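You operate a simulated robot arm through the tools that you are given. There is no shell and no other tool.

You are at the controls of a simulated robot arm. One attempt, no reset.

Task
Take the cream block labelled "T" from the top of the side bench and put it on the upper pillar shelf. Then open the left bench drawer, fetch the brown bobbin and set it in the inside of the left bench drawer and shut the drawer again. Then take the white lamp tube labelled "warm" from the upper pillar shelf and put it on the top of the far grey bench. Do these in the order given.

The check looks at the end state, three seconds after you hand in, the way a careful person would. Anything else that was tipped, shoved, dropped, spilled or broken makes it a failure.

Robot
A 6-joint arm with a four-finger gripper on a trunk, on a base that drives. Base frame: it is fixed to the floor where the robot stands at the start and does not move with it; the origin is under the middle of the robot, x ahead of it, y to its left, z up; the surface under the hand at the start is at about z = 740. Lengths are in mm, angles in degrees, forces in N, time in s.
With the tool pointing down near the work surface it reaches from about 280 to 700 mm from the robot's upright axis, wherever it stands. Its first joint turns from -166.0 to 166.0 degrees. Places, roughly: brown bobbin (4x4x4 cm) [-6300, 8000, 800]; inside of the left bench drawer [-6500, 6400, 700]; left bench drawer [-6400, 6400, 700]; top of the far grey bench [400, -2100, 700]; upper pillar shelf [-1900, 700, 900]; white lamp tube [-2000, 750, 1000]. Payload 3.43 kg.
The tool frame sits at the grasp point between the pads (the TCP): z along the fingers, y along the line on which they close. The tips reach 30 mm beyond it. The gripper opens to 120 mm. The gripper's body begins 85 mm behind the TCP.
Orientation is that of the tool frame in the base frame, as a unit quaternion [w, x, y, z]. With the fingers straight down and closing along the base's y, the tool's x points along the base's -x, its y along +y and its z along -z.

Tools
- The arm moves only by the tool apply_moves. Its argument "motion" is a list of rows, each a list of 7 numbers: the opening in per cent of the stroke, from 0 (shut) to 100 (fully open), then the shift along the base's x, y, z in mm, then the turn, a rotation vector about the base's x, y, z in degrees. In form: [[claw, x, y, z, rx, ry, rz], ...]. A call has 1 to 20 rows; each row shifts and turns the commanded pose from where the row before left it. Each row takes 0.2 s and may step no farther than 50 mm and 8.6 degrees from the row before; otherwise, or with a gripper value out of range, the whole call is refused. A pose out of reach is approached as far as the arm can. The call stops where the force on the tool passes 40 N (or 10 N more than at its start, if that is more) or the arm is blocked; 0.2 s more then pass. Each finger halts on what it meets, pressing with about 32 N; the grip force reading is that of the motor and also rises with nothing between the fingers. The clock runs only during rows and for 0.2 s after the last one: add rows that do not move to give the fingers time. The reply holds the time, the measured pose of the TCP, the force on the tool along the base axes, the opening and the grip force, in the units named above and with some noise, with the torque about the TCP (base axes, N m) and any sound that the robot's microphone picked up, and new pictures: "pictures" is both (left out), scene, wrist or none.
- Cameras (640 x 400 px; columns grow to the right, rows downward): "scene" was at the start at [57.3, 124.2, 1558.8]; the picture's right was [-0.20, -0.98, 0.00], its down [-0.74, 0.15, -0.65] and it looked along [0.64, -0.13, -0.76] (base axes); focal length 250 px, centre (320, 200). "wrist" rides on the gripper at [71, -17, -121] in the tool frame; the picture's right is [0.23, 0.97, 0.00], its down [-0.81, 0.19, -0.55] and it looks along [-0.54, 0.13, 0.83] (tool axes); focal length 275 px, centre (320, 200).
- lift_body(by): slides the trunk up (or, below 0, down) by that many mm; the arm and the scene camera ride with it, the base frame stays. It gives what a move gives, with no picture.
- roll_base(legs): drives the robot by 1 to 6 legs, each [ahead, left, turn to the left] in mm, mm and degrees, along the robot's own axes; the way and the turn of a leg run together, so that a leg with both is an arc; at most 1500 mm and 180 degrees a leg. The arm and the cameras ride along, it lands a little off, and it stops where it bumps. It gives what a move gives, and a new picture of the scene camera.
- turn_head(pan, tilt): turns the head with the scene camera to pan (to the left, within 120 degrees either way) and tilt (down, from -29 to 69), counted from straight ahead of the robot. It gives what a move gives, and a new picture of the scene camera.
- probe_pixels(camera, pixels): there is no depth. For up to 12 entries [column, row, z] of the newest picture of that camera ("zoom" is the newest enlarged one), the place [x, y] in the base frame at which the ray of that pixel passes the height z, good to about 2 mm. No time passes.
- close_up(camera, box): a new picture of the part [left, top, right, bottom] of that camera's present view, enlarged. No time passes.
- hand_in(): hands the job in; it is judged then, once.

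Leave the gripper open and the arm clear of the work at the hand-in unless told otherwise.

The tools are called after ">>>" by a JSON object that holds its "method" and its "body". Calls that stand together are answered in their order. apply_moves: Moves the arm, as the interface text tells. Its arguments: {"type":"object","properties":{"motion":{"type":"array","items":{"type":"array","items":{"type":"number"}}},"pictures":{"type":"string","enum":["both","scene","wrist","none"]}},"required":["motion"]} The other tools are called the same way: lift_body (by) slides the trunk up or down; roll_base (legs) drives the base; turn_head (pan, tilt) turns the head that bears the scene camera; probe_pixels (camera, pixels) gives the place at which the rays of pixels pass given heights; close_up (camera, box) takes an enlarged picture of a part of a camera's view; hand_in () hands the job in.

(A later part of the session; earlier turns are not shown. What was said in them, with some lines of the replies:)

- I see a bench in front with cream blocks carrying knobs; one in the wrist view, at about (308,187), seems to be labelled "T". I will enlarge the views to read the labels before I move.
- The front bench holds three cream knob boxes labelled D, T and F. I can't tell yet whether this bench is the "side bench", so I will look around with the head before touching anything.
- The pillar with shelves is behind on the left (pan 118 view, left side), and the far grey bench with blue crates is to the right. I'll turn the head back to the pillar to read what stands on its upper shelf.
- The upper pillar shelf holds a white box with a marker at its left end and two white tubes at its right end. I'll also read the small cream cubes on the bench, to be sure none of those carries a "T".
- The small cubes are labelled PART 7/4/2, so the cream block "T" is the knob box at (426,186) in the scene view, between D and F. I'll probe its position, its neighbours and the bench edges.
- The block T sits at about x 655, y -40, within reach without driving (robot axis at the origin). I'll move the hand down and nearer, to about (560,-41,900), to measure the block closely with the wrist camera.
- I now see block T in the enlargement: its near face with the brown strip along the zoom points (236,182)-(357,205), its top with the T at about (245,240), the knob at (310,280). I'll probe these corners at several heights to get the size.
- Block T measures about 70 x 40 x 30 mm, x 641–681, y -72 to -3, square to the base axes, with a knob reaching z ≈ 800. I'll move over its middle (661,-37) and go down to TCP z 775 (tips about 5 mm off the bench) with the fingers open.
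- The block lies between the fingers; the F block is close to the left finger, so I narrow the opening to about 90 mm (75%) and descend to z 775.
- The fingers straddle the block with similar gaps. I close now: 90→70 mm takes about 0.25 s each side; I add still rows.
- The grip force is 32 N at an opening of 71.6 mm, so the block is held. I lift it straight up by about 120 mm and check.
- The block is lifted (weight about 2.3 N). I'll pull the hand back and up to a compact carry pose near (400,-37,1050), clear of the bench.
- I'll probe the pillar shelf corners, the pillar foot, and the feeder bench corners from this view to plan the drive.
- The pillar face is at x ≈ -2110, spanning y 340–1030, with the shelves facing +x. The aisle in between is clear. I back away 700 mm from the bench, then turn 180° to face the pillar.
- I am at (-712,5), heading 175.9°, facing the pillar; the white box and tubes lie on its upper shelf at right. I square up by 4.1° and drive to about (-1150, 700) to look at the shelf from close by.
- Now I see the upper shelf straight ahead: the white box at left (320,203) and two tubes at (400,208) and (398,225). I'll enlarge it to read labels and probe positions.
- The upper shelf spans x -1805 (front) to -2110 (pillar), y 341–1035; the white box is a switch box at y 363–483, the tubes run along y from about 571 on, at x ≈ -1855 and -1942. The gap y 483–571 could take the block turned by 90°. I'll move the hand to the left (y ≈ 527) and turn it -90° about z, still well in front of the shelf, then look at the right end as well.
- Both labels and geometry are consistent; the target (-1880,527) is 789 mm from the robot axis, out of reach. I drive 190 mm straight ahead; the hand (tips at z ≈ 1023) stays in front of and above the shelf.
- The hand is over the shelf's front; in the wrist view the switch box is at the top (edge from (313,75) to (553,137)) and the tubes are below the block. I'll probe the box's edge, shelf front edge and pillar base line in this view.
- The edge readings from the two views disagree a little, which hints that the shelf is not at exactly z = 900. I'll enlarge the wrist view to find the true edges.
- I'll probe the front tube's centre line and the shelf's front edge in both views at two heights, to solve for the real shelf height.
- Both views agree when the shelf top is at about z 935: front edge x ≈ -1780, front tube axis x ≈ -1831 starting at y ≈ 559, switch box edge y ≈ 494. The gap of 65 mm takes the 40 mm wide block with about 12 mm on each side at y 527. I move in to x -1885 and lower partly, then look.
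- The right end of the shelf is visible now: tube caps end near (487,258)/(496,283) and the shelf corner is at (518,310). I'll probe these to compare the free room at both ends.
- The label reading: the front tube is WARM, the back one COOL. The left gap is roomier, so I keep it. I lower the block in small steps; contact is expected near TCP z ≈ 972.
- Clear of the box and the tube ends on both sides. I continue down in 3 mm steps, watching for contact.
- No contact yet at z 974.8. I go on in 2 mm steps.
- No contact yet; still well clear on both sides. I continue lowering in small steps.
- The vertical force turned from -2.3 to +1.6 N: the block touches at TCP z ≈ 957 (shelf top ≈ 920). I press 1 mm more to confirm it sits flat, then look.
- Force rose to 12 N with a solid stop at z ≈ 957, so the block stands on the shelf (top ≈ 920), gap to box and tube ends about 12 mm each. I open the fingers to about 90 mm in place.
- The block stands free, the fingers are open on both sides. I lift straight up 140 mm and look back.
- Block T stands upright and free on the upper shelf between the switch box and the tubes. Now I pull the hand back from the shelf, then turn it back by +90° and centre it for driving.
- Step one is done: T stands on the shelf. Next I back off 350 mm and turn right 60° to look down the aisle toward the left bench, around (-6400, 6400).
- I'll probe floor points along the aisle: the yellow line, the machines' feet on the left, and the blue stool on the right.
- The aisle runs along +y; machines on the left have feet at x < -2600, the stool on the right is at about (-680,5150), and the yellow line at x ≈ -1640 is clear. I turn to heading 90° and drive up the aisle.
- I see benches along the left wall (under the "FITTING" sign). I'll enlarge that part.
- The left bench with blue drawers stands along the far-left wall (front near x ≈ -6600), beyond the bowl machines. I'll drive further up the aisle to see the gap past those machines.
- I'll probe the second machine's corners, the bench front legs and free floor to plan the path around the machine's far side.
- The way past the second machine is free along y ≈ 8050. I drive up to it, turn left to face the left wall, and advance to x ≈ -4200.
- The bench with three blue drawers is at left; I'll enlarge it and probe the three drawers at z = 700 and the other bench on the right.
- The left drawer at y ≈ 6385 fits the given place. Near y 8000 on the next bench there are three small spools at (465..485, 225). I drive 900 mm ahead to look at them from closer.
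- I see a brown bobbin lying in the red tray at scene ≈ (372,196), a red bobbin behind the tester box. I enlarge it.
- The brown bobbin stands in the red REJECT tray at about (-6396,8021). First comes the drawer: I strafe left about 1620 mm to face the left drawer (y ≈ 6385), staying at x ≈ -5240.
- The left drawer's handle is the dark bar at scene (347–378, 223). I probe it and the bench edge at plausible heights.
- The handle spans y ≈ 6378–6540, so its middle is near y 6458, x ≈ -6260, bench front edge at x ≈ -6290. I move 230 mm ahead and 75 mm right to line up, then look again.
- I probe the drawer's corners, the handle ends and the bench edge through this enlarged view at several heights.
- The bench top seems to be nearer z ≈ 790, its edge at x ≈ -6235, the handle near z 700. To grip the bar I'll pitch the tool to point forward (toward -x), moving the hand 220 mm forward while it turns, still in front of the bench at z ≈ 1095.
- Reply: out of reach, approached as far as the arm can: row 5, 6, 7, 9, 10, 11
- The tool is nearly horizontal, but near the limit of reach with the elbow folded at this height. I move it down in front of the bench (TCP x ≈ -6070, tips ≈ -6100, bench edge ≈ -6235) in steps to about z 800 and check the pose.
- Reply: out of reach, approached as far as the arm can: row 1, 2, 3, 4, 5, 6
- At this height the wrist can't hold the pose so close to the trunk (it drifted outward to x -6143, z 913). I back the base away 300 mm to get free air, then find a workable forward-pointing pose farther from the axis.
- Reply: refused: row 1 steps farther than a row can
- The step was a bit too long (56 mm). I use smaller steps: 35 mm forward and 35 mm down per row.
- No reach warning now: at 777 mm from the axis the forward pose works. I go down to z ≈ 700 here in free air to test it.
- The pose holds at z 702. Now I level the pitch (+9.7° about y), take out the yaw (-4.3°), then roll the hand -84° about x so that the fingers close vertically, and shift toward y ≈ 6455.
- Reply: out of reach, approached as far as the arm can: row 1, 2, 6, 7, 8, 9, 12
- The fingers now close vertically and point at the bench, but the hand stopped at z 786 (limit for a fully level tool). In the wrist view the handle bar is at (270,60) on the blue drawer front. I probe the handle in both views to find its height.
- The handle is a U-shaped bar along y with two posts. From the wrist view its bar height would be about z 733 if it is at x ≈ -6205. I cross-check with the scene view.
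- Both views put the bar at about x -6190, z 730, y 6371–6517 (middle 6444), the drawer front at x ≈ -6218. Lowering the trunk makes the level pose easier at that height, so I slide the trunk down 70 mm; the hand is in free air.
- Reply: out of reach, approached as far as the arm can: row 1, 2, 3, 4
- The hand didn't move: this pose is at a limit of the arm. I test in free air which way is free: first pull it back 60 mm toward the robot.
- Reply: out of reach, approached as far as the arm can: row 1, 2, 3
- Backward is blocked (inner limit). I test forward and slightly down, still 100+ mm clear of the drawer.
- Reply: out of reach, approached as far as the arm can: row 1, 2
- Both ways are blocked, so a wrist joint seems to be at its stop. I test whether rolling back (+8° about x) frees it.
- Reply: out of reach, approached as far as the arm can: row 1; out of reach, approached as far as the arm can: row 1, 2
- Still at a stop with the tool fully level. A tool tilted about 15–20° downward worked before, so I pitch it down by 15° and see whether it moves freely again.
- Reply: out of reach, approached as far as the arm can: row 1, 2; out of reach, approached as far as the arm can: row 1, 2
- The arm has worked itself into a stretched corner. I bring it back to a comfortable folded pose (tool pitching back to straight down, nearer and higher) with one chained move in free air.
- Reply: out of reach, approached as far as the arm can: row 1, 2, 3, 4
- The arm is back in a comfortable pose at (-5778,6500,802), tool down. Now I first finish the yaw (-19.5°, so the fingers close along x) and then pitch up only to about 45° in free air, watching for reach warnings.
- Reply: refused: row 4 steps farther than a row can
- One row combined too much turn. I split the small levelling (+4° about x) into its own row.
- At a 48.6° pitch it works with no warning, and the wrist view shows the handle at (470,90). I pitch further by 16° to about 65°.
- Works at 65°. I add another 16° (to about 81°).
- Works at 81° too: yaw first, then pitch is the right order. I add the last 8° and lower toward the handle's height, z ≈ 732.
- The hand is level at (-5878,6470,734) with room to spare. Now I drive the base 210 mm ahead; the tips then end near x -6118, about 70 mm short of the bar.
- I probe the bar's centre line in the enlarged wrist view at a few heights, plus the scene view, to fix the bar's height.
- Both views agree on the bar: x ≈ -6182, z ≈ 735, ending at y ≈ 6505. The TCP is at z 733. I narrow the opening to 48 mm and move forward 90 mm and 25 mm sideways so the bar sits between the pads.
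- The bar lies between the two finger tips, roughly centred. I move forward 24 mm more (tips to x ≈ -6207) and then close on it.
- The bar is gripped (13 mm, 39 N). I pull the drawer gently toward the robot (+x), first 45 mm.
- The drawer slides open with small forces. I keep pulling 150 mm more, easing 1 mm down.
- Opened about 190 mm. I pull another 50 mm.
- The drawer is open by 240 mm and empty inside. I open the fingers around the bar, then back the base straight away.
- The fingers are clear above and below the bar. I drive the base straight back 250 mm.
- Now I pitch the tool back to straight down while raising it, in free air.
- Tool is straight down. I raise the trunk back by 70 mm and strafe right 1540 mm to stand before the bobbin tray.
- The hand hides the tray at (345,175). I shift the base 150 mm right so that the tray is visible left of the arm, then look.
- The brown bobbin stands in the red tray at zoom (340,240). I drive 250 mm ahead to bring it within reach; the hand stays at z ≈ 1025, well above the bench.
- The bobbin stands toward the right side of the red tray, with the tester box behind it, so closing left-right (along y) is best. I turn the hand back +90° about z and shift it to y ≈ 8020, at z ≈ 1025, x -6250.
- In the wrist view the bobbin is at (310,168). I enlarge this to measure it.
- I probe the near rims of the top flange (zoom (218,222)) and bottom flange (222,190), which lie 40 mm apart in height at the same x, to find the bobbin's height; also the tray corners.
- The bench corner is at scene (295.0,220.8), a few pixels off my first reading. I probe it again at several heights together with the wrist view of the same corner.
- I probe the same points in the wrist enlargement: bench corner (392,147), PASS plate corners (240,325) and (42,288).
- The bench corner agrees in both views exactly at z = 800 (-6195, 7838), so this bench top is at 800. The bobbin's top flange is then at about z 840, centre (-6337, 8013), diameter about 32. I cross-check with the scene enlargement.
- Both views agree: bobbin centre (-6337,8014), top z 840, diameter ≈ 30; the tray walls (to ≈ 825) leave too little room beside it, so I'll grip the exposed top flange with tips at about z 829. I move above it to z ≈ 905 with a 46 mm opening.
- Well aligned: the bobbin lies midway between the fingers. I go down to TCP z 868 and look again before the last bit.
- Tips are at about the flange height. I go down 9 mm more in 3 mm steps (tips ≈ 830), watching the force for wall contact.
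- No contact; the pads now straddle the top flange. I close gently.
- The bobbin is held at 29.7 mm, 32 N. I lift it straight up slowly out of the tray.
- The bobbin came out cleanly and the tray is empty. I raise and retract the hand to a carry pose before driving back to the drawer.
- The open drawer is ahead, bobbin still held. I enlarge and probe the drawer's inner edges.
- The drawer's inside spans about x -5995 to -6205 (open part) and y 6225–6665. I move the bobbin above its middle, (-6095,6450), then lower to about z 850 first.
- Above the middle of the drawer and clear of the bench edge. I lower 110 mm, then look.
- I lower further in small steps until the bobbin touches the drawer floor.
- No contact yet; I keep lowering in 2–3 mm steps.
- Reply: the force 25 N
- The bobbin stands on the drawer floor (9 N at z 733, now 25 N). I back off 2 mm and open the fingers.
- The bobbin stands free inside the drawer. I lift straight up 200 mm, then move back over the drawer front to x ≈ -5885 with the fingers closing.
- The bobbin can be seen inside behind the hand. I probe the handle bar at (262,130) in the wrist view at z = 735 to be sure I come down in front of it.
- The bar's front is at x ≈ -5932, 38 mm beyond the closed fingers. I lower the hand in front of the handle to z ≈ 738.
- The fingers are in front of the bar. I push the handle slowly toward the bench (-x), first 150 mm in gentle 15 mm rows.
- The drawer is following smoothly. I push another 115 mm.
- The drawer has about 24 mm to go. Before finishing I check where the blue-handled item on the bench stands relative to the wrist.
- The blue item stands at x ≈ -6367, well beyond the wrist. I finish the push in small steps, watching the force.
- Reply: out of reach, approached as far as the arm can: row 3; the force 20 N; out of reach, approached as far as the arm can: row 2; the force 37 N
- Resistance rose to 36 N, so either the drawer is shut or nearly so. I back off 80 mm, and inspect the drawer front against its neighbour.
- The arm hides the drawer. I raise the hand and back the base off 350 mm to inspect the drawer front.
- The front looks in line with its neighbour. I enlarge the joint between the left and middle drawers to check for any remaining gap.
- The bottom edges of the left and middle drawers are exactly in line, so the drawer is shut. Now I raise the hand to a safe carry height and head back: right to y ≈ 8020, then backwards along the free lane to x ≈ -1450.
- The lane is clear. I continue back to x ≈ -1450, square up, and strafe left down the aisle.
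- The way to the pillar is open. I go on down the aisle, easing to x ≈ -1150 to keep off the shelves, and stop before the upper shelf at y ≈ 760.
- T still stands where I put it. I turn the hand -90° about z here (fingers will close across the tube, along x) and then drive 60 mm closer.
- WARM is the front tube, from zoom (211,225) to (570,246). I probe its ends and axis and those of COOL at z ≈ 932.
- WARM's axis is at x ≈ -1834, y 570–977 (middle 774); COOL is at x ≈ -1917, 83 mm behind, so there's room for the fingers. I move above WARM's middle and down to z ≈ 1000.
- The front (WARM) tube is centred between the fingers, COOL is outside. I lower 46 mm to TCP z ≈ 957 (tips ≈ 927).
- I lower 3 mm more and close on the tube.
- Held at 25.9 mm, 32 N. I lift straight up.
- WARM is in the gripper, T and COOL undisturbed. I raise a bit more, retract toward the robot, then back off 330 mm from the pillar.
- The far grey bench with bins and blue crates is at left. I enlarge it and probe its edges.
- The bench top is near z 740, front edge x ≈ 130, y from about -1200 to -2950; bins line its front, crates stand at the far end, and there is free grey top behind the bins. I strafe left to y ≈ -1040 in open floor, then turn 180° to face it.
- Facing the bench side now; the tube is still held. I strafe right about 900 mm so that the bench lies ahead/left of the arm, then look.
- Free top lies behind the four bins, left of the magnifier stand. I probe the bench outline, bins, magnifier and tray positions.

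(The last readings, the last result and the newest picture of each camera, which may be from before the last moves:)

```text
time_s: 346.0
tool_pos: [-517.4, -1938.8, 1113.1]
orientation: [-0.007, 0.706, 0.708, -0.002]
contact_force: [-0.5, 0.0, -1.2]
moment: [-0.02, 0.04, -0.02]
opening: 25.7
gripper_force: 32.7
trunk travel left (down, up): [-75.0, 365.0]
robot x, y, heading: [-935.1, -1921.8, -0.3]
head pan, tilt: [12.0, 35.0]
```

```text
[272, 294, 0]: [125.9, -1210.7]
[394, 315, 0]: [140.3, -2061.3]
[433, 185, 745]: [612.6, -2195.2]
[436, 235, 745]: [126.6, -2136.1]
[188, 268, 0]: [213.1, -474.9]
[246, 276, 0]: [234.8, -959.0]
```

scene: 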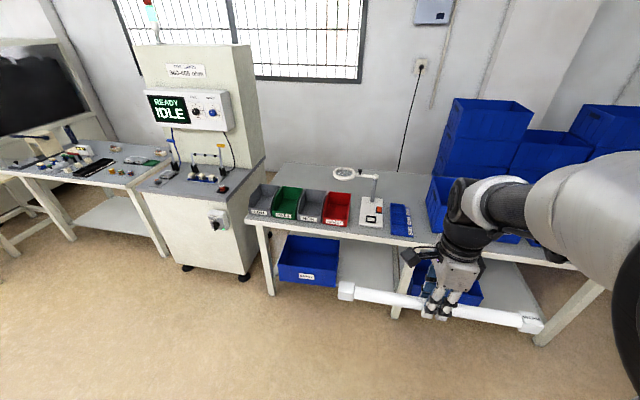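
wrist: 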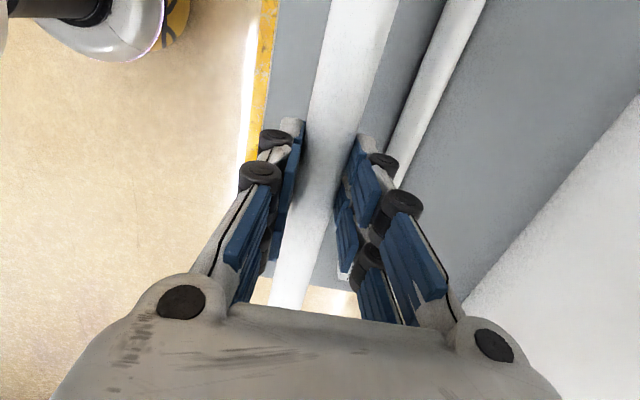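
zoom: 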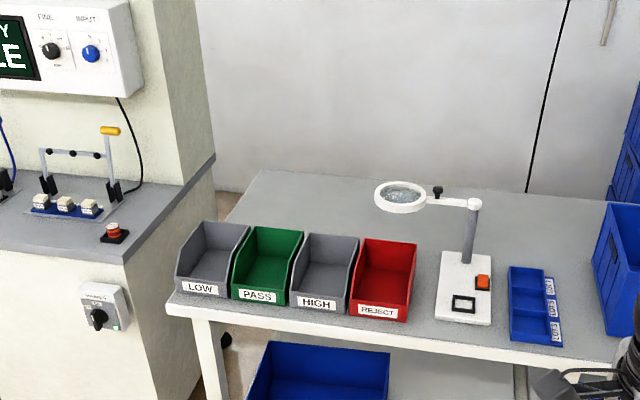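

Free zone: x ≈ 350–700, y ≈ -1200 to -2100 behind bins/magnifier. I choose to lay the tube along y at about x 480, y -1440 (behind the bins, left of the magnifier ring at about (360,-1650)). I strafe left 490 mm and drive ahead 550 mm first.

>>> {"method": "roll_base", "body": {"legs": [[0, 490, 0], [550, 0, 0]]}}

>>> {"method": "turn_head", "body": {"pan": 0, "tilt": 50}}

```text
time_s: 351.7
tool_pos: [38.2, -1460.3, 1114.0]
orientation: [-0.007, 0.71, 0.704, -0.002]
contact_force: [0.3, 0.3, -1.9]
moment: [-0.02, 0.0, 0.0]
opening: 25.8
gripper_force: 32.1
trunk travel left (down, up): [-75.0, 365.0]
robot x, y, heading: [-373.7, -1438.9, -1.0]
head pan, tilt: [12.0, 35.0]
```

scene: 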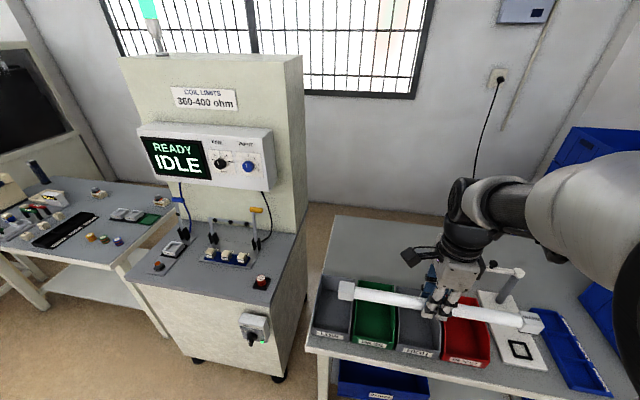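

```text
time_s: 352.5
tool_pos: [38.1, -1460.6, 1114.6]
orientation: [-0.007, 0.711, 0.703, -0.002]
contact_force: [0.2, -0.1, -1.6]
moment: [0.02, 0.01, 0.0]
opening: 26.1
gripper_force: 32.3
trunk travel left (down, up): [-75.0, 365.0]
robot x, y, heading: [-376.0, -1440.4, -0.6]
head pan, tilt: [0.0, 50.0]
```

scene: 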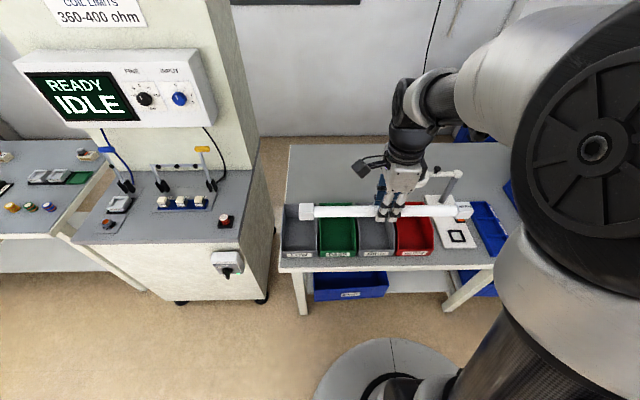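

I enlarge the bench from here and probe its corners, ring and bin backs once more.

>>> {"method": "close_up", "body": {"camera": "scene", "box": [260, 120, 520, 300]}}

>>> {"method": "probe_pixels", "body": {"camera": "zoom", "pixels": [[48, 352, 740], [48, 352, 720], [75, 62, 740], [75, 62, 720], [75, 205, 830], [415, 235, 830], [490, 125, 950], [490, 125, 920], [495, 160, 745], [98, 475, 0]]}}

```text
2.22 times, centred on (390, 210) of scene
```

zoom: 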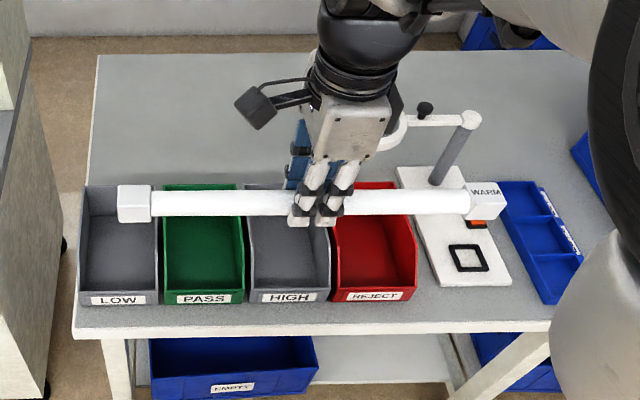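

```text
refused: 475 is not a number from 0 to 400
```

The held tube's end cap reads WARM. I probe again with valid points: bench corners (75,328) and (98,57), bins' backs, ring and pole top.

>>> {"method": "probe_pixels", "body": {"camera": "zoom", "pixels": [[75, 326, 740], [75, 326, 720], [98, 58, 740], [98, 58, 720], [85, 187, 820], [398, 183, 820], [395, 130, 920], [470, 118, 960], [435, 182, 745], [510, 285, 745], [580, 60, 740]]}}

>>> {"method": "probe_pixels", "body": {"camera": "scene", "pixels": [[303, 314, 0], [447, 308, 0]]}}

```text
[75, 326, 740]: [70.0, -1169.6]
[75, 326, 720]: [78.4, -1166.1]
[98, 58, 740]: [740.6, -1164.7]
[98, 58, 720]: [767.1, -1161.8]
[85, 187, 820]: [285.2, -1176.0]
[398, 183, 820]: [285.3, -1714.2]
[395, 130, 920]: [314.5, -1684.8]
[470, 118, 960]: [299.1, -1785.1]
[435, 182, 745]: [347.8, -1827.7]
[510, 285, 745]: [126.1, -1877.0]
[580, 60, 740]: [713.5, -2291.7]
```

```text
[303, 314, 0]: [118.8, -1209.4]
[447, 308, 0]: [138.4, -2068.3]
```

The bench top comes out at z ≈ 745, front edge x ≈ 68, bins' backs at x ≈ 285, ring near (340,-1670), pole (300,-1785). I drive ahead 190 mm; the tube at z ≈ 1092 passes well above everything.

>>> {"method": "roll_base", "body": {"legs": [[0, 20, 0.6], [185, 0, 0]]}}

>>> {"method": "apply_moves", "body": {"motion": [[10, 40, 0, 0, 0, 0, 0], [10, 40, 0, 0, 0, 0, 0], [10, 40, 0, 0, 0, 0, 0], [10, 40, 0, 0, 0, 0, 0], [10, 40, 0, 0, 0, 0, 0], [10, 0, 0, 0, 0, 0, 0]], "pictures": "both"}}

>>> {"method": "close_up", "body": {"camera": "scene", "box": [240, 100, 500, 280]}}

```text
time_s: 354.4
tool_pos: [225.4, -1438.0, 1112.6]
orientation: [-0.008, 0.707, 0.707, -0.002]
contact_force: [0.2, 0.1, -0.7]
moment: [0.03, 0.01, 0.01]
opening: 25.5
gripper_force: 32.6
trunk travel left (down, up): [-75.0, 365.0]
robot x, y, heading: [-188.4, -1423.7, -0.6]
head pan, tilt: [0.0, 50.0]
```

scene: 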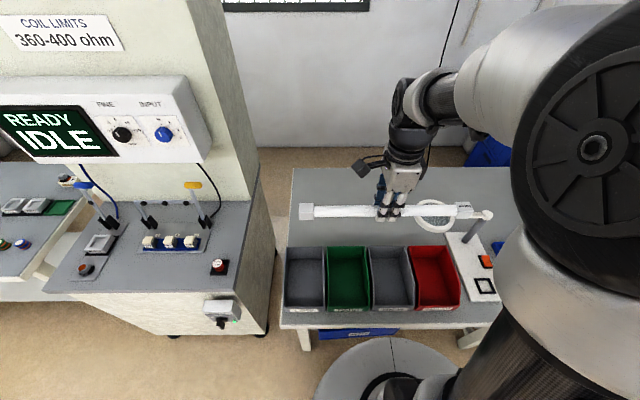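

```text
time_s: 355.8
tool_pos: [424.4, -1441.0, 1114.7]
orientation: [-0.007, 0.706, 0.708, -0.001]
contact_force: [-0.5, -0.3, -0.9]
moment: [-0.01, 0.01, -0.01]
opening: 26.2
gripper_force: 31.5
trunk travel left (down, up): [-75.0, 365.0]
robot x, y, heading: [-192.0, -1423.8, -0.6]
head pan, tilt: [0.0, 50.0]
```

scene: 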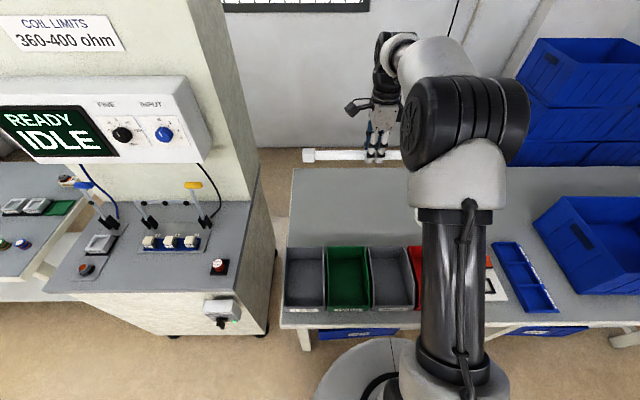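
wrist: 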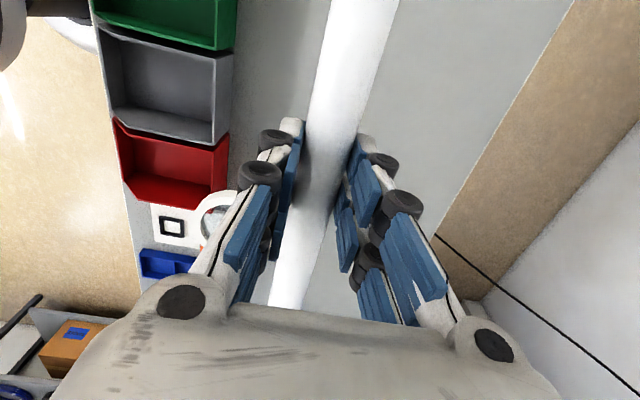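

```text
2.22 times, centred on (370, 190) of scene
```

zoom: 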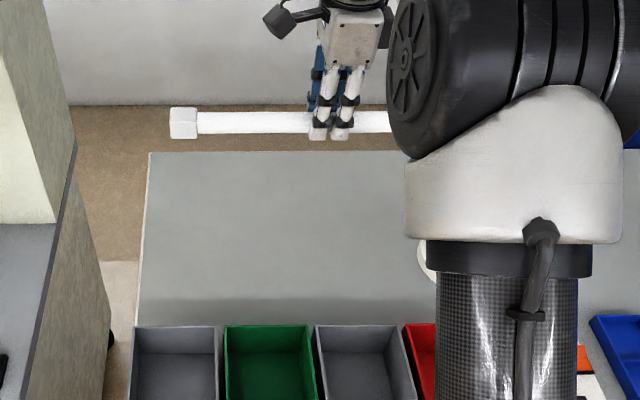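

The tube hangs over free bench top. I move 36 mm farther (x 460) and lower to z ≈ 920, then check clearance to the ring.

>>> {"method": "apply_moves", "body": {"motion": [[10, 18, 0, 0, 0, 0, 0], [10, 18, 0, 0, 0, 0, 0], [10, 0, 0, -40, 0, 0, 0], [10, 0, 0, -40, 0, 0, 0], [10, 0, 0, -40, 0, 0, 0], [10, 0, 0, -40, 0, 0, 0], [10, 0, 0, -35, 0, 0, 0], [10, 0, 0, 0, 0, 0, 0]], "pictures": "both"}}

>>> {"method": "close_up", "body": {"camera": "scene", "box": [260, 120, 520, 300]}}

```text
time_s: 357.6
tool_pos: [460.1, -1437.2, 917.5]
orientation: [-0.007, 0.707, 0.707, -0.002]
contact_force: [-0.1, 0.0, -1.2]
moment: [-0.04, 0.0, 0.01]
opening: 25.8
gripper_force: 31.9
trunk travel left (down, up): [-75.0, 365.0]
robot x, y, heading: [-189.4, -1421.8, -0.4]
head pan, tilt: [0.0, 50.0]
```

scene: 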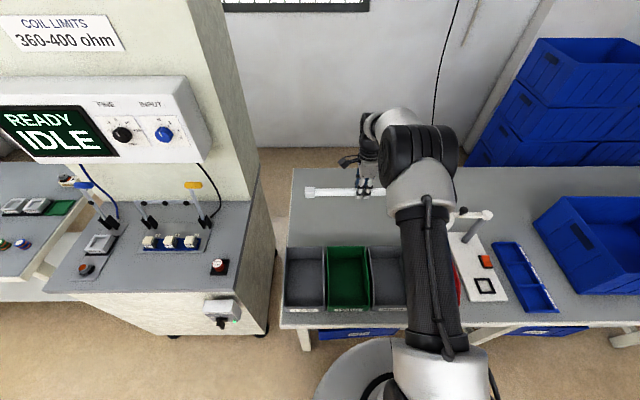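
wrist: 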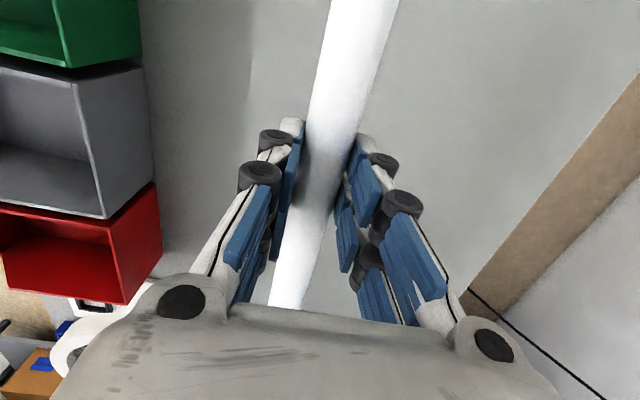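

```text
2.22 times, centred on (390, 210) of scene
```

zoom: 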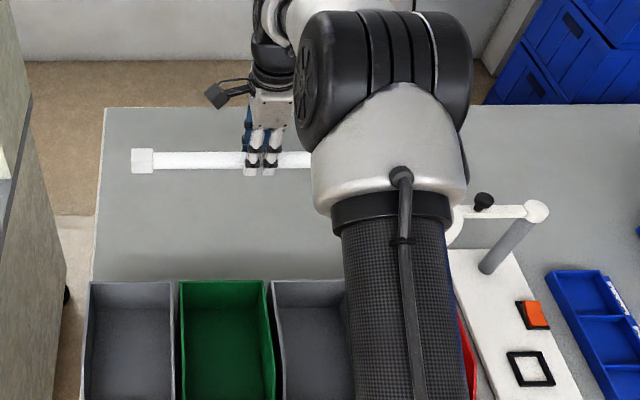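

The elbow will sink over the magnifier's ring as I go lower. To keep it high, I raise the trunk by 200 mm and then lower only the hand.

>>> {"method": "lift_body", "body": {"by": 200}}

>>> {"method": "apply_moves", "body": {"motion": [[10, 0, 0, -40, 0, 0, 0], [10, 0, 0, -40, 0, 0, 0], [10, 0, 0, -40, 0, 0, 0], [10, 0, 0, -40, 0, 0, 0], [10, 0, 0, -40, 0, 0, 0], [10, 0, 0, 0, 0, 0, 0]], "pictures": "both"}}

>>> {"method": "close_up", "body": {"camera": "scene", "box": [260, 140, 520, 320]}}

```text
time_s: 359.8
tool_pos: [459.1, -1438.0, 1117.5]
orientation: [-0.008, 0.707, 0.707, -0.001]
contact_force: [0.6, 0.7, -0.9]
moment: [0.05, 0.03, 0.01]
opening: 25.8
gripper_force: 31.9
trunk travel left (down, up): [-275.0, 165.0]
robot x, y, heading: [-191.0, -1422.4, -0.7]
head pan, tilt: [0.0, 50.0]
```

```text
time_s: 361.2
tool_pos: [457.1, -1438.2, 916.8]
orientation: [-0.006, 0.707, 0.707, -0.002]
contact_force: [-0.3, 0.4, -1.6]
moment: [0.02, -0.03, -0.02]
opening: 25.8
gripper_force: 31.7
trunk travel left (down, up): [-275.0, 165.0]
robot x, y, heading: [-189.9, -1421.4, -0.6]
head pan, tilt: [0.0, 50.0]
```

scene: 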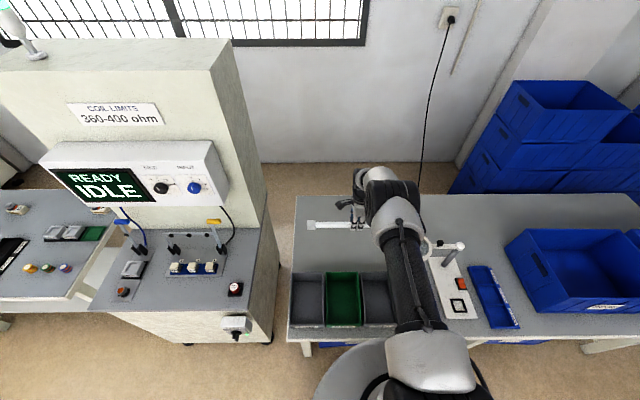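
wrist: 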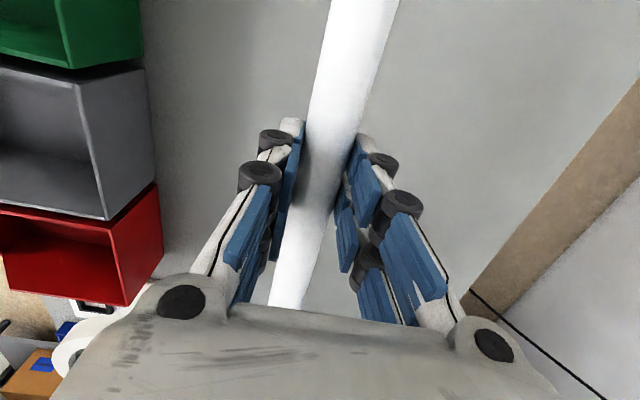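

```text
2.22 times, centred on (390, 230) of scene
```

zoom: 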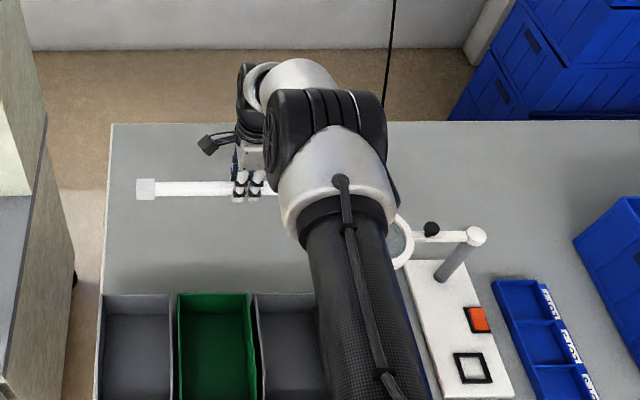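

The elbow is now higher and left of the ring. I lower the hand another 105 mm to about z 812 and check.

>>> {"method": "apply_moves", "body": {"motion": [[10, 0, 0, -30, 0, 0, 0], [10, 0, 0, -30, 0, 0, 0], [10, 0, 0, -25, 0, 0, 0], [10, 0, 0, -20, 0, 0, 0], [10, 0, 0, 0, 0, 0, 0]], "pictures": "both"}}

>>> {"method": "close_up", "body": {"camera": "scene", "box": [260, 140, 520, 320]}}

```text
time_s: 362.4
tool_pos: [449.0, -1436.5, 816.6]
orientation: [-0.007, 0.707, 0.707, -0.002]
contact_force: [-0.7, -0.2, -0.7]
moment: [0.02, 0.03, -0.01]
opening: 25.8
gripper_force: 31.6
out of reach, approached as far as the arm can: row 4
trunk travel left (down, up): [-275.0, 165.0]
robot x, y, heading: [-193.7, -1420.1, -0.6]
head pan, tilt: [0.0, 50.0]
```

scene: 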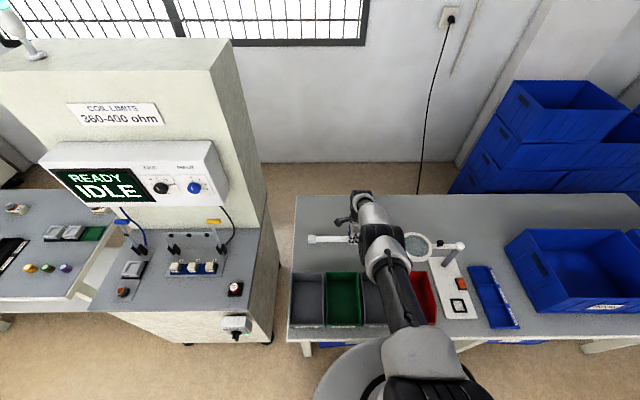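
wrist: 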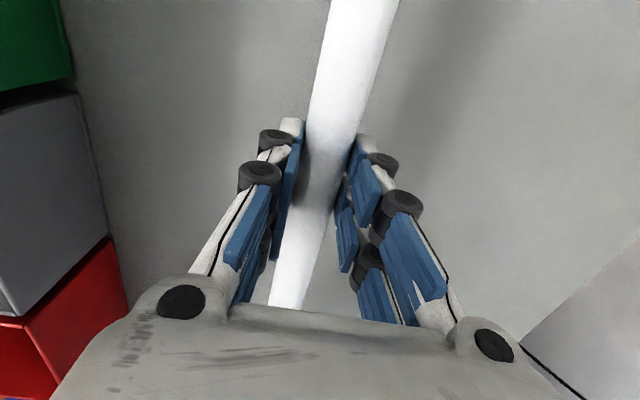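

```text
2.22 times, centred on (390, 230) of scene
```

zoom: 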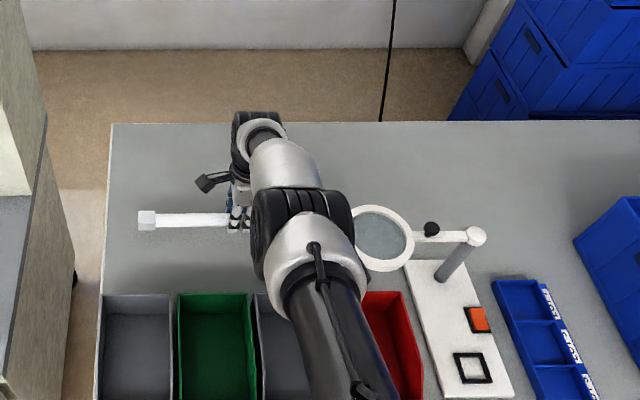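

The arm is nearly stretched at this trunk height. I lift the hand 80 mm again, lower the trunk by 100 mm instead, which keeps the elbow well above the ring yet gives slack.

>>> {"method": "apply_moves", "body": {"motion": [[10, 0, 0, 25, 0, 0, 0], [10, 0, 0, 30, 0, 0, 0], [10, 0, 0, 30, 0, 0, 0], [10, 0, 0, 0, 0, 0, 0]], "pictures": "none"}}

>>> {"method": "lift_body", "body": {"by": -90}}

>>> {"method": "close_up", "body": {"camera": "scene", "box": [260, 130, 520, 310]}}

```text
time_s: 363.4
tool_pos: [450.7, -1436.9, 901.0]
orientation: [-0.007, 0.707, 0.707, -0.001]
contact_force: [0.4, -0.8, -1.7]
moment: [-0.02, 0.02, 0.0]
opening: 25.9
gripper_force: 31.9
trunk travel left (down, up): [-275.0, 165.0]
robot x, y, heading: [-191.6, -1420.9, -0.6]
head pan, tilt: [0.0, 50.0]
```

```text
time_s: 364.6
tool_pos: [450.5, -1435.2, 811.7]
orientation: [-0.007, 0.707, 0.707, -0.002]
contact_force: [-0.9, 0.4, -1.9]
moment: [0.04, -0.01, 0.03]
opening: 25.8
gripper_force: 31.7
trunk travel left (down, up): [-185.0, 255.0]
robot x, y, heading: [-188.2, -1424.3, -0.4]
head pan, tilt: [0.0, 50.0]
```

```text
2.22 times, centred on (390, 220) of scene
```

zoom: 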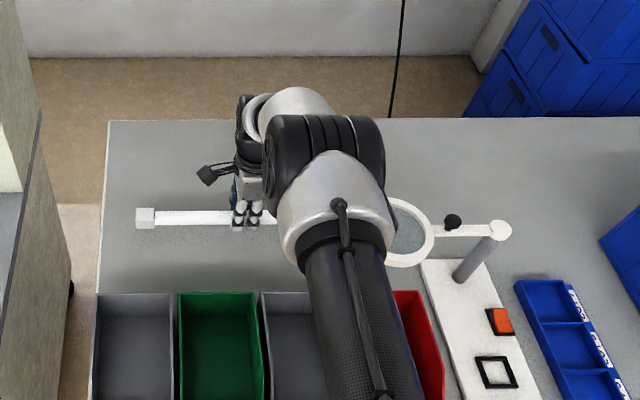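

All clear. I lower the last 30 mm in small steps, watching the force.

>>> {"method": "apply_moves", "body": {"motion": [[10, 0, 0, -12, 0, 0, 0], [10, 0, 0, -8, 0, 0, 0], [10, 0, 0, -4, 0, 0, 0], [10, 0, 0, 0, 0, 0, 0]], "pictures": "none"}}

>>> {"method": "apply_moves", "body": {"motion": [[10, 0, 0, -3, 0, 0, 0], [10, 0, 0, -2, 0, 0, 0], [10, 0, 0, 0, 0, 0, 0]], "pictures": "none"}}

```text
time_s: 365.6
tool_pos: [451.1, -1437.2, 787.7]
orientation: [-0.007, 0.707, 0.707, -0.002]
contact_force: [0.6, 0.4, -1.0]
moment: [-0.03, 0.01, 0.01]
opening: 25.7
gripper_force: 32.4
trunk travel left (down, up): [-185.0, 255.0]
robot x, y, heading: [-188.6, -1422.4, -0.5]
head pan, tilt: [0.0, 50.0]
```

```text
time_s: 366.4
tool_pos: [451.4, -1437.0, 783.5]
orientation: [-0.006, 0.707, 0.707, -0.002]
contact_force: [0.5, -0.3, -1.7]
moment: [0.04, 0.0, 0.07]
opening: 25.8
gripper_force: 32.0
trunk travel left (down, up): [-185.0, 255.0]
robot x, y, heading: [-190.2, -1424.0, -0.4]
head pan, tilt: [0.0, 50.0]
```

>>> {"method": "apply_moves", "body": {"motion": [[10, 0, 0, -2, 0, 0, 0], [10, 0, 0, -2, 0, 0, 0], [10, 0, 0, 0, 0, 0, 0]], "pictures": "none"}}

>>> {"method": "apply_moves", "body": {"motion": [[10, 0, 0, -2, 0, 0, 0], [10, 0, 0, 0, 0, 0, 0]], "pictures": "wrist"}}

```text
time_s: 367.2
tool_pos: [450.8, -1436.8, 777.8]
orientation: [-0.007, 0.707, 0.707, -0.002]
contact_force: [-0.3, 0.2, -0.9]
moment: [0.06, 0.0, -0.02]
opening: 25.6
gripper_force: 32.0
trunk travel left (down, up): [-185.0, 255.0]
robot x, y, heading: [-192.6, -1418.8, -0.5]
head pan, tilt: [0.0, 50.0]
```

```text
time_s: 367.8
tool_pos: [450.8, -1436.4, 776.2]
orientation: [-0.007, 0.707, 0.707, -0.002]
contact_force: [0.0, 0.2, -1.2]
moment: [-0.02, 0.01, -0.04]
opening: 25.6
gripper_force: 32.7
trunk travel left (down, up): [-185.0, 255.0]
robot x, y, heading: [-189.8, -1424.8, -0.4]
head pan, tilt: [0.0, 50.0]
```

wrist: 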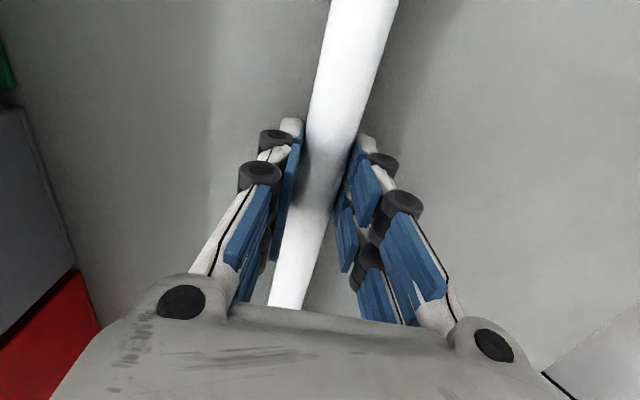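

No contact yet at z 776. I continue in 2 mm steps.

>>> {"method": "apply_moves", "body": {"motion": [[10, 0, 0, -2, 0, 0, 0], [10, 0, 0, -2, 0, 0, 0], [10, 0, 0, 0, 0, 0, 0]], "pictures": "none"}}

>>> {"method": "apply_moves", "body": {"motion": [[10, 0, 0, -2, 0, 0, 0], [10, 0, 0, -1, 0, 0, 0], [10, 0, 0, 0, 0, 0, 0]], "pictures": "none"}}

```text
time_s: 368.6
tool_pos: [449.3, -1437.0, 774.0]
orientation: [-0.006, 0.707, 0.707, -0.002]
contact_force: [-0.2, -0.7, 4.1]
moment: [0.07, 0.09, 0.01]
opening: 25.8
gripper_force: 32.1
trunk travel left (down, up): [-185.0, 255.0]
robot x, y, heading: [-189.6, -1424.3, -0.5]
head pan, tilt: [0.0, 50.0]
```

```text
time_s: 369.4
tool_pos: [450.3, -1436.7, 772.1]
orientation: [-0.005, 0.707, 0.707, 0.0]
contact_force: [-4.1, 1.0, 26.6]
moment: [0.01, 0.06, 0.02]
opening: 26.4
gripper_force: 32.5
trunk travel left (down, up): [-185.0, 255.0]
robot x, y, heading: [-194.8, -1419.9, -0.4]
head pan, tilt: [0.0, 50.0]
```

The tube rests on the bench (contact at z 774, now 27 N). I ease up 2 mm and open the fingers.

>>> {"method": "apply_moves", "body": {"motion": [[10, 0, 0, 2, 0, 0, 0], [24, 0, 0, 0, 0, 0, 0], [32, 0, 0, 0, 0, 0, 0], [42, 0, 0, 0, 0, 0, 0], [50, 0, 0, 0, 0, 0, 0], [50, 0, 0, 0, 0, 0, 0]], "pictures": "both"}}

>>> {"method": "close_up", "body": {"camera": "scene", "box": [260, 130, 520, 310]}}

```text
time_s: 370.8
tool_pos: [449.8, -1436.1, 771.1]
orientation: [-0.006, 0.707, 0.707, -0.002]
contact_force: [-0.6, 0.3, 0.4]
moment: [0.0, 0.0, 0.02]
opening: 60.0
gripper_force: 0.1
trunk travel left (down, up): [-185.0, 255.0]
robot x, y, heading: [-188.3, -1421.7, -0.1]
head pan, tilt: [0.0, 50.0]
```

scene: 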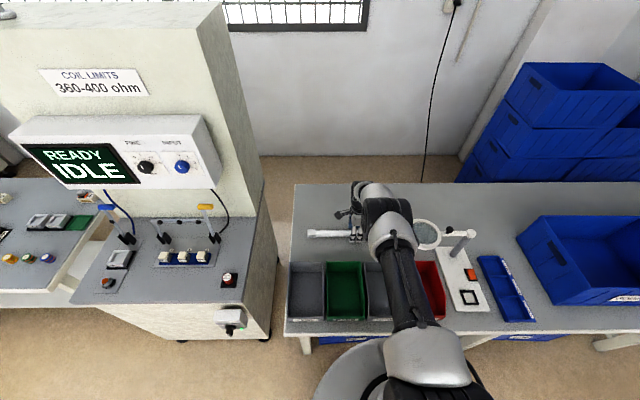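
wrist: 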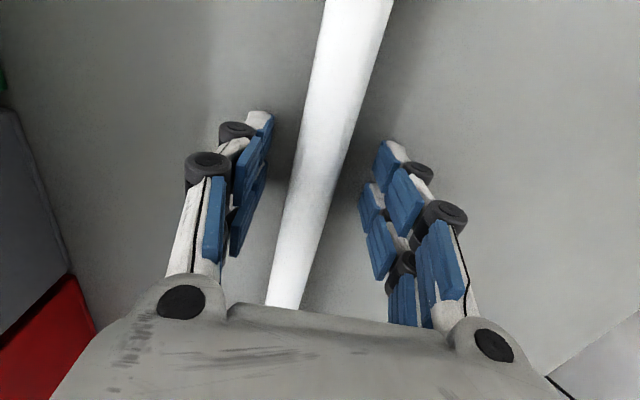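

```text
2.22 times, centred on (390, 220) of scene
```

zoom: 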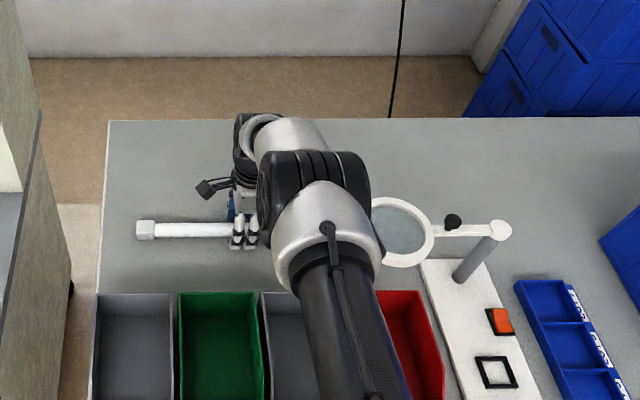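

The tube lies free on the bench. I raise the hand straight up about 250 mm.

>>> {"method": "apply_moves", "body": {"motion": [[50, 0, 0, 20, 0, 0, 0], [50, 0, 0, 35, 0, 0, 0], [50, 0, 0, 45, 0, 0, 0], [50, 0, 0, 45, 0, 0, 0], [50, 0, 0, 45, 0, 0, 0], [50, 0, 0, 45, 0, 0, 0], [50, 0, 0, 0, 0, 0, 0]], "pictures": "both"}}

```text
time_s: 372.4
tool_pos: [451.4, -1436.8, 1006.0]
orientation: [-0.007, 0.707, 0.707, -0.003]
contact_force: [-0.1, 0.3, 0.7]
moment: [0.0, 0.03, -0.03]
opening: 60.2
gripper_force: 0.1
trunk travel left (down, up): [-185.0, 255.0]
robot x, y, heading: [-191.7, -1422.0, -0.5]
head pan, tilt: [0.0, 50.0]
```

scene: 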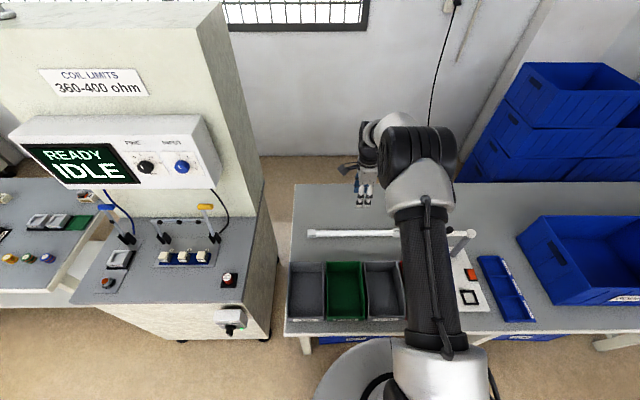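
wrist: 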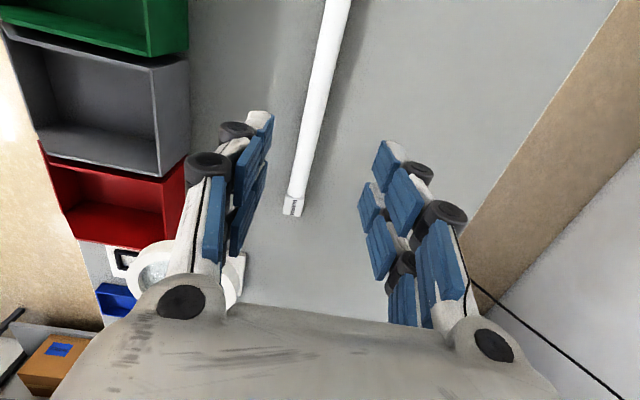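

The tube stays put. I raise the hand to about 1100, retract it, and back the base off 450 mm to look at the result.

>>> {"method": "apply_moves", "body": {"motion": [[50, 0, 0, 45, 0, 0, 0], [50, 0, 0, 45, 0, 0, 0], [50, -40, 0, 0, 0, 0, 0], [50, -40, 0, 0, 0, 0, 0], [50, -40, 0, 0, 0, 0, 0], [50, -40, 0, 0, 0, 0, 0], [50, -40, 0, 0, 0, 0, 0], [50, 0, 0, 0, 0, 0, 0]], "pictures": "none"}}

>>> {"method": "roll_base", "body": {"legs": [[-500, 0, 0]]}}

>>> {"method": "turn_head", "body": {"pan": 5, "tilt": 40}}

>>> {"method": "close_up", "body": {"camera": "scene", "box": [240, 110, 500, 270]}}

```text
time_s: 374.2
tool_pos: [251.1, -1435.1, 1098.0]
orientation: [-0.006, 0.707, 0.707, -0.002]
contact_force: [-0.3, 0.3, 0.4]
moment: [-0.01, 0.02, 0.03]
opening: 60.0
gripper_force: 0.0
trunk travel left (down, up): [-185.0, 255.0]
robot x, y, heading: [-190.5, -1420.9, -0.3]
head pan, tilt: [0.0, 50.0]
```

```text
time_s: 377.1
tool_pos: [-248.4, -1431.7, 1098.0]
orientation: [-0.006, 0.709, 0.705, -0.003]
contact_force: [-0.2, 0.3, 0.2]
moment: [0.01, -0.04, 0.01]
opening: 60.1
gripper_force: 0.1
trunk travel left (down, up): [-185.0, 255.0]
robot x, y, heading: [-687.5, -1416.0, -0.7]
head pan, tilt: [0.0, 50.0]
```

scene: 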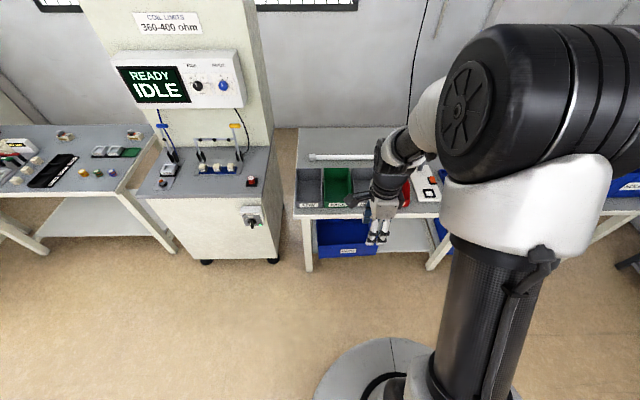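

```text
time_s: 377.9
tool_pos: [-247.2, -1432.3, 1098.1]
orientation: [-0.008, 0.709, 0.705, -0.002]
contact_force: [-0.1, 0.1, 0.3]
moment: [0.0, 0.0, -0.01]
opening: 60.0
gripper_force: 0.0
trunk travel left (down, up): [-185.0, 255.0]
robot x, y, heading: [-690.2, -1419.6, -0.6]
head pan, tilt: [5.0, 40.0]
```

scene: 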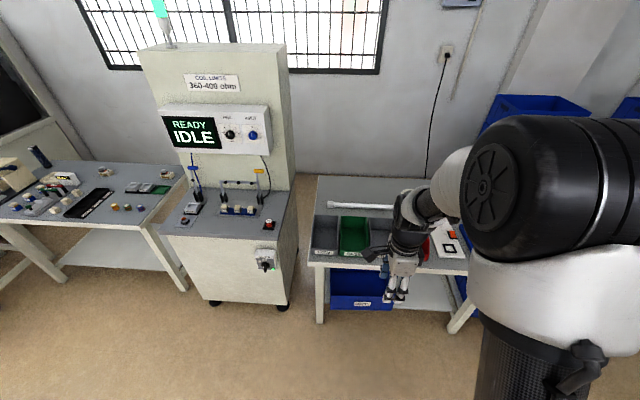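

```text
2.46 times, centred on (370, 190) of scene
```

zoom: 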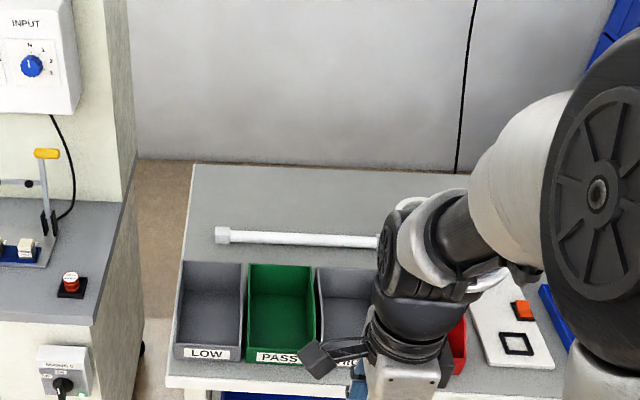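

The WARM tube lies on the far grey bench behind the bins, nothing disturbed. I open the gripper fully and take a last look at the pillar shelf.

>>> {"method": "apply_moves", "body": {"motion": [[100, 0, 0, 0, 0, 0, 0], [100, 0, 0, 0, 0, 0, 0], [100, 0, 0, 0, 0, 0, 0], [100, 0, 0, 0, 0, 0, 0]], "pictures": "none"}}

>>> {"method": "turn_head", "body": {"pan": 118, "tilt": 15}}

>>> {"method": "close_up", "body": {"camera": "scene", "box": [220, 150, 420, 300]}}

```text
time_s: 378.9
tool_pos: [-246.9, -1429.9, 1096.9]
orientation: [-0.006, 0.71, 0.704, -0.001]
contact_force: [0.1, -0.2, -0.1]
moment: [0.0, 0.0, 0.02]
opening: 120.0
gripper_force: 0.0
trunk travel left (down, up): [-185.0, 255.0]
robot x, y, heading: [-687.4, -1419.8, -0.7]
head pan, tilt: [5.0, 40.0]
```

```text
time_s: 380.8
tool_pos: [-247.4, -1430.6, 1097.6]
orientation: [-0.007, 0.709, 0.706, -0.002]
contact_force: [-0.8, 0.4, 0.0]
moment: [-0.03, -0.04, -0.02]
opening: 120.0
gripper_force: 0.1
trunk travel left (down, up): [-185.0, 255.0]
robot x, y, heading: [-688.2, -1417.9, -0.9]
head pan, tilt: [118.0, 15.0]
```

scene: 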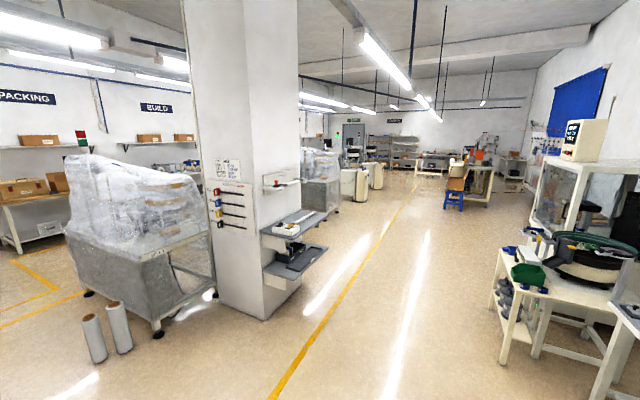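

```text
2.67 times, centred on (320, 225) of scene
```

zoom: 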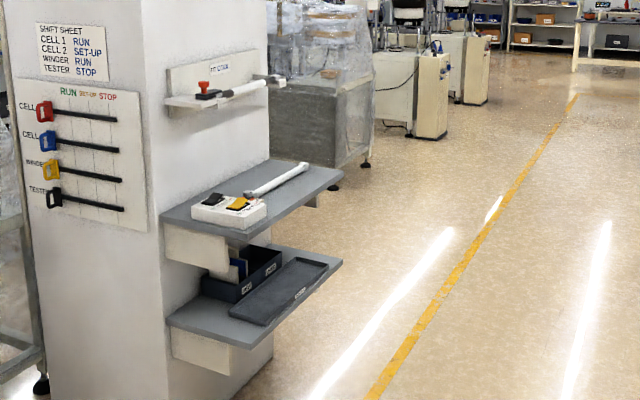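

From this side T should be just behind the switch box; I enlarge to be sure it is there.

>>> {"method": "close_up", "body": {"camera": "scene", "box": [275, 200, 335, 245]}}

```text
8.89 times, centred on (305, 222) of scene
```

zoom: 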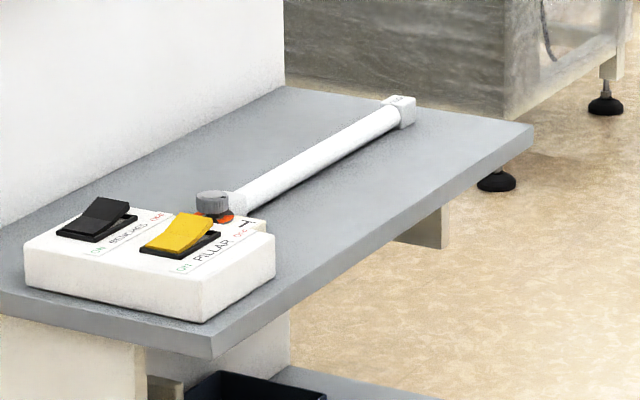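

T stands behind the switch box with its knob and label visible, and COOL lies untouched. The drawer is shut with the bobbin inside, WARM is on the far grey bench, the gripper is open and the arm is clear. I hand in.

>>> {"method": "hand_in", "body": {}}

```text
The job is handed in.
```

I carried out all three jobs in the order given and handed in. The verdict has not come back, so I can't say yet whether it passed.

- **Cream block "T":** It stands upright on the upper pillar shelf, between the switch box and the end of the other tube. The task gave no position for the "side bench". I took it to be the bench in front of the robot at the start, the only place I saw a block labelled "T".
- **Brown bobbin:** It came from the red REJECT tray and I set it standing in the left bench drawer. The drawer is shut, with its front flush with the drawer next to it. I could not see the bobbin after shutting the drawer, so it may have tipped over inside.
- **Lamp tube "warm":** It lies on the far grey bench, behind the four bins and to the left of the magnifier. The "cool" tube stayed where it was on the shelf.

I saw nothing else knocked or moved. The gripper is open and the arm is clear of the bench.
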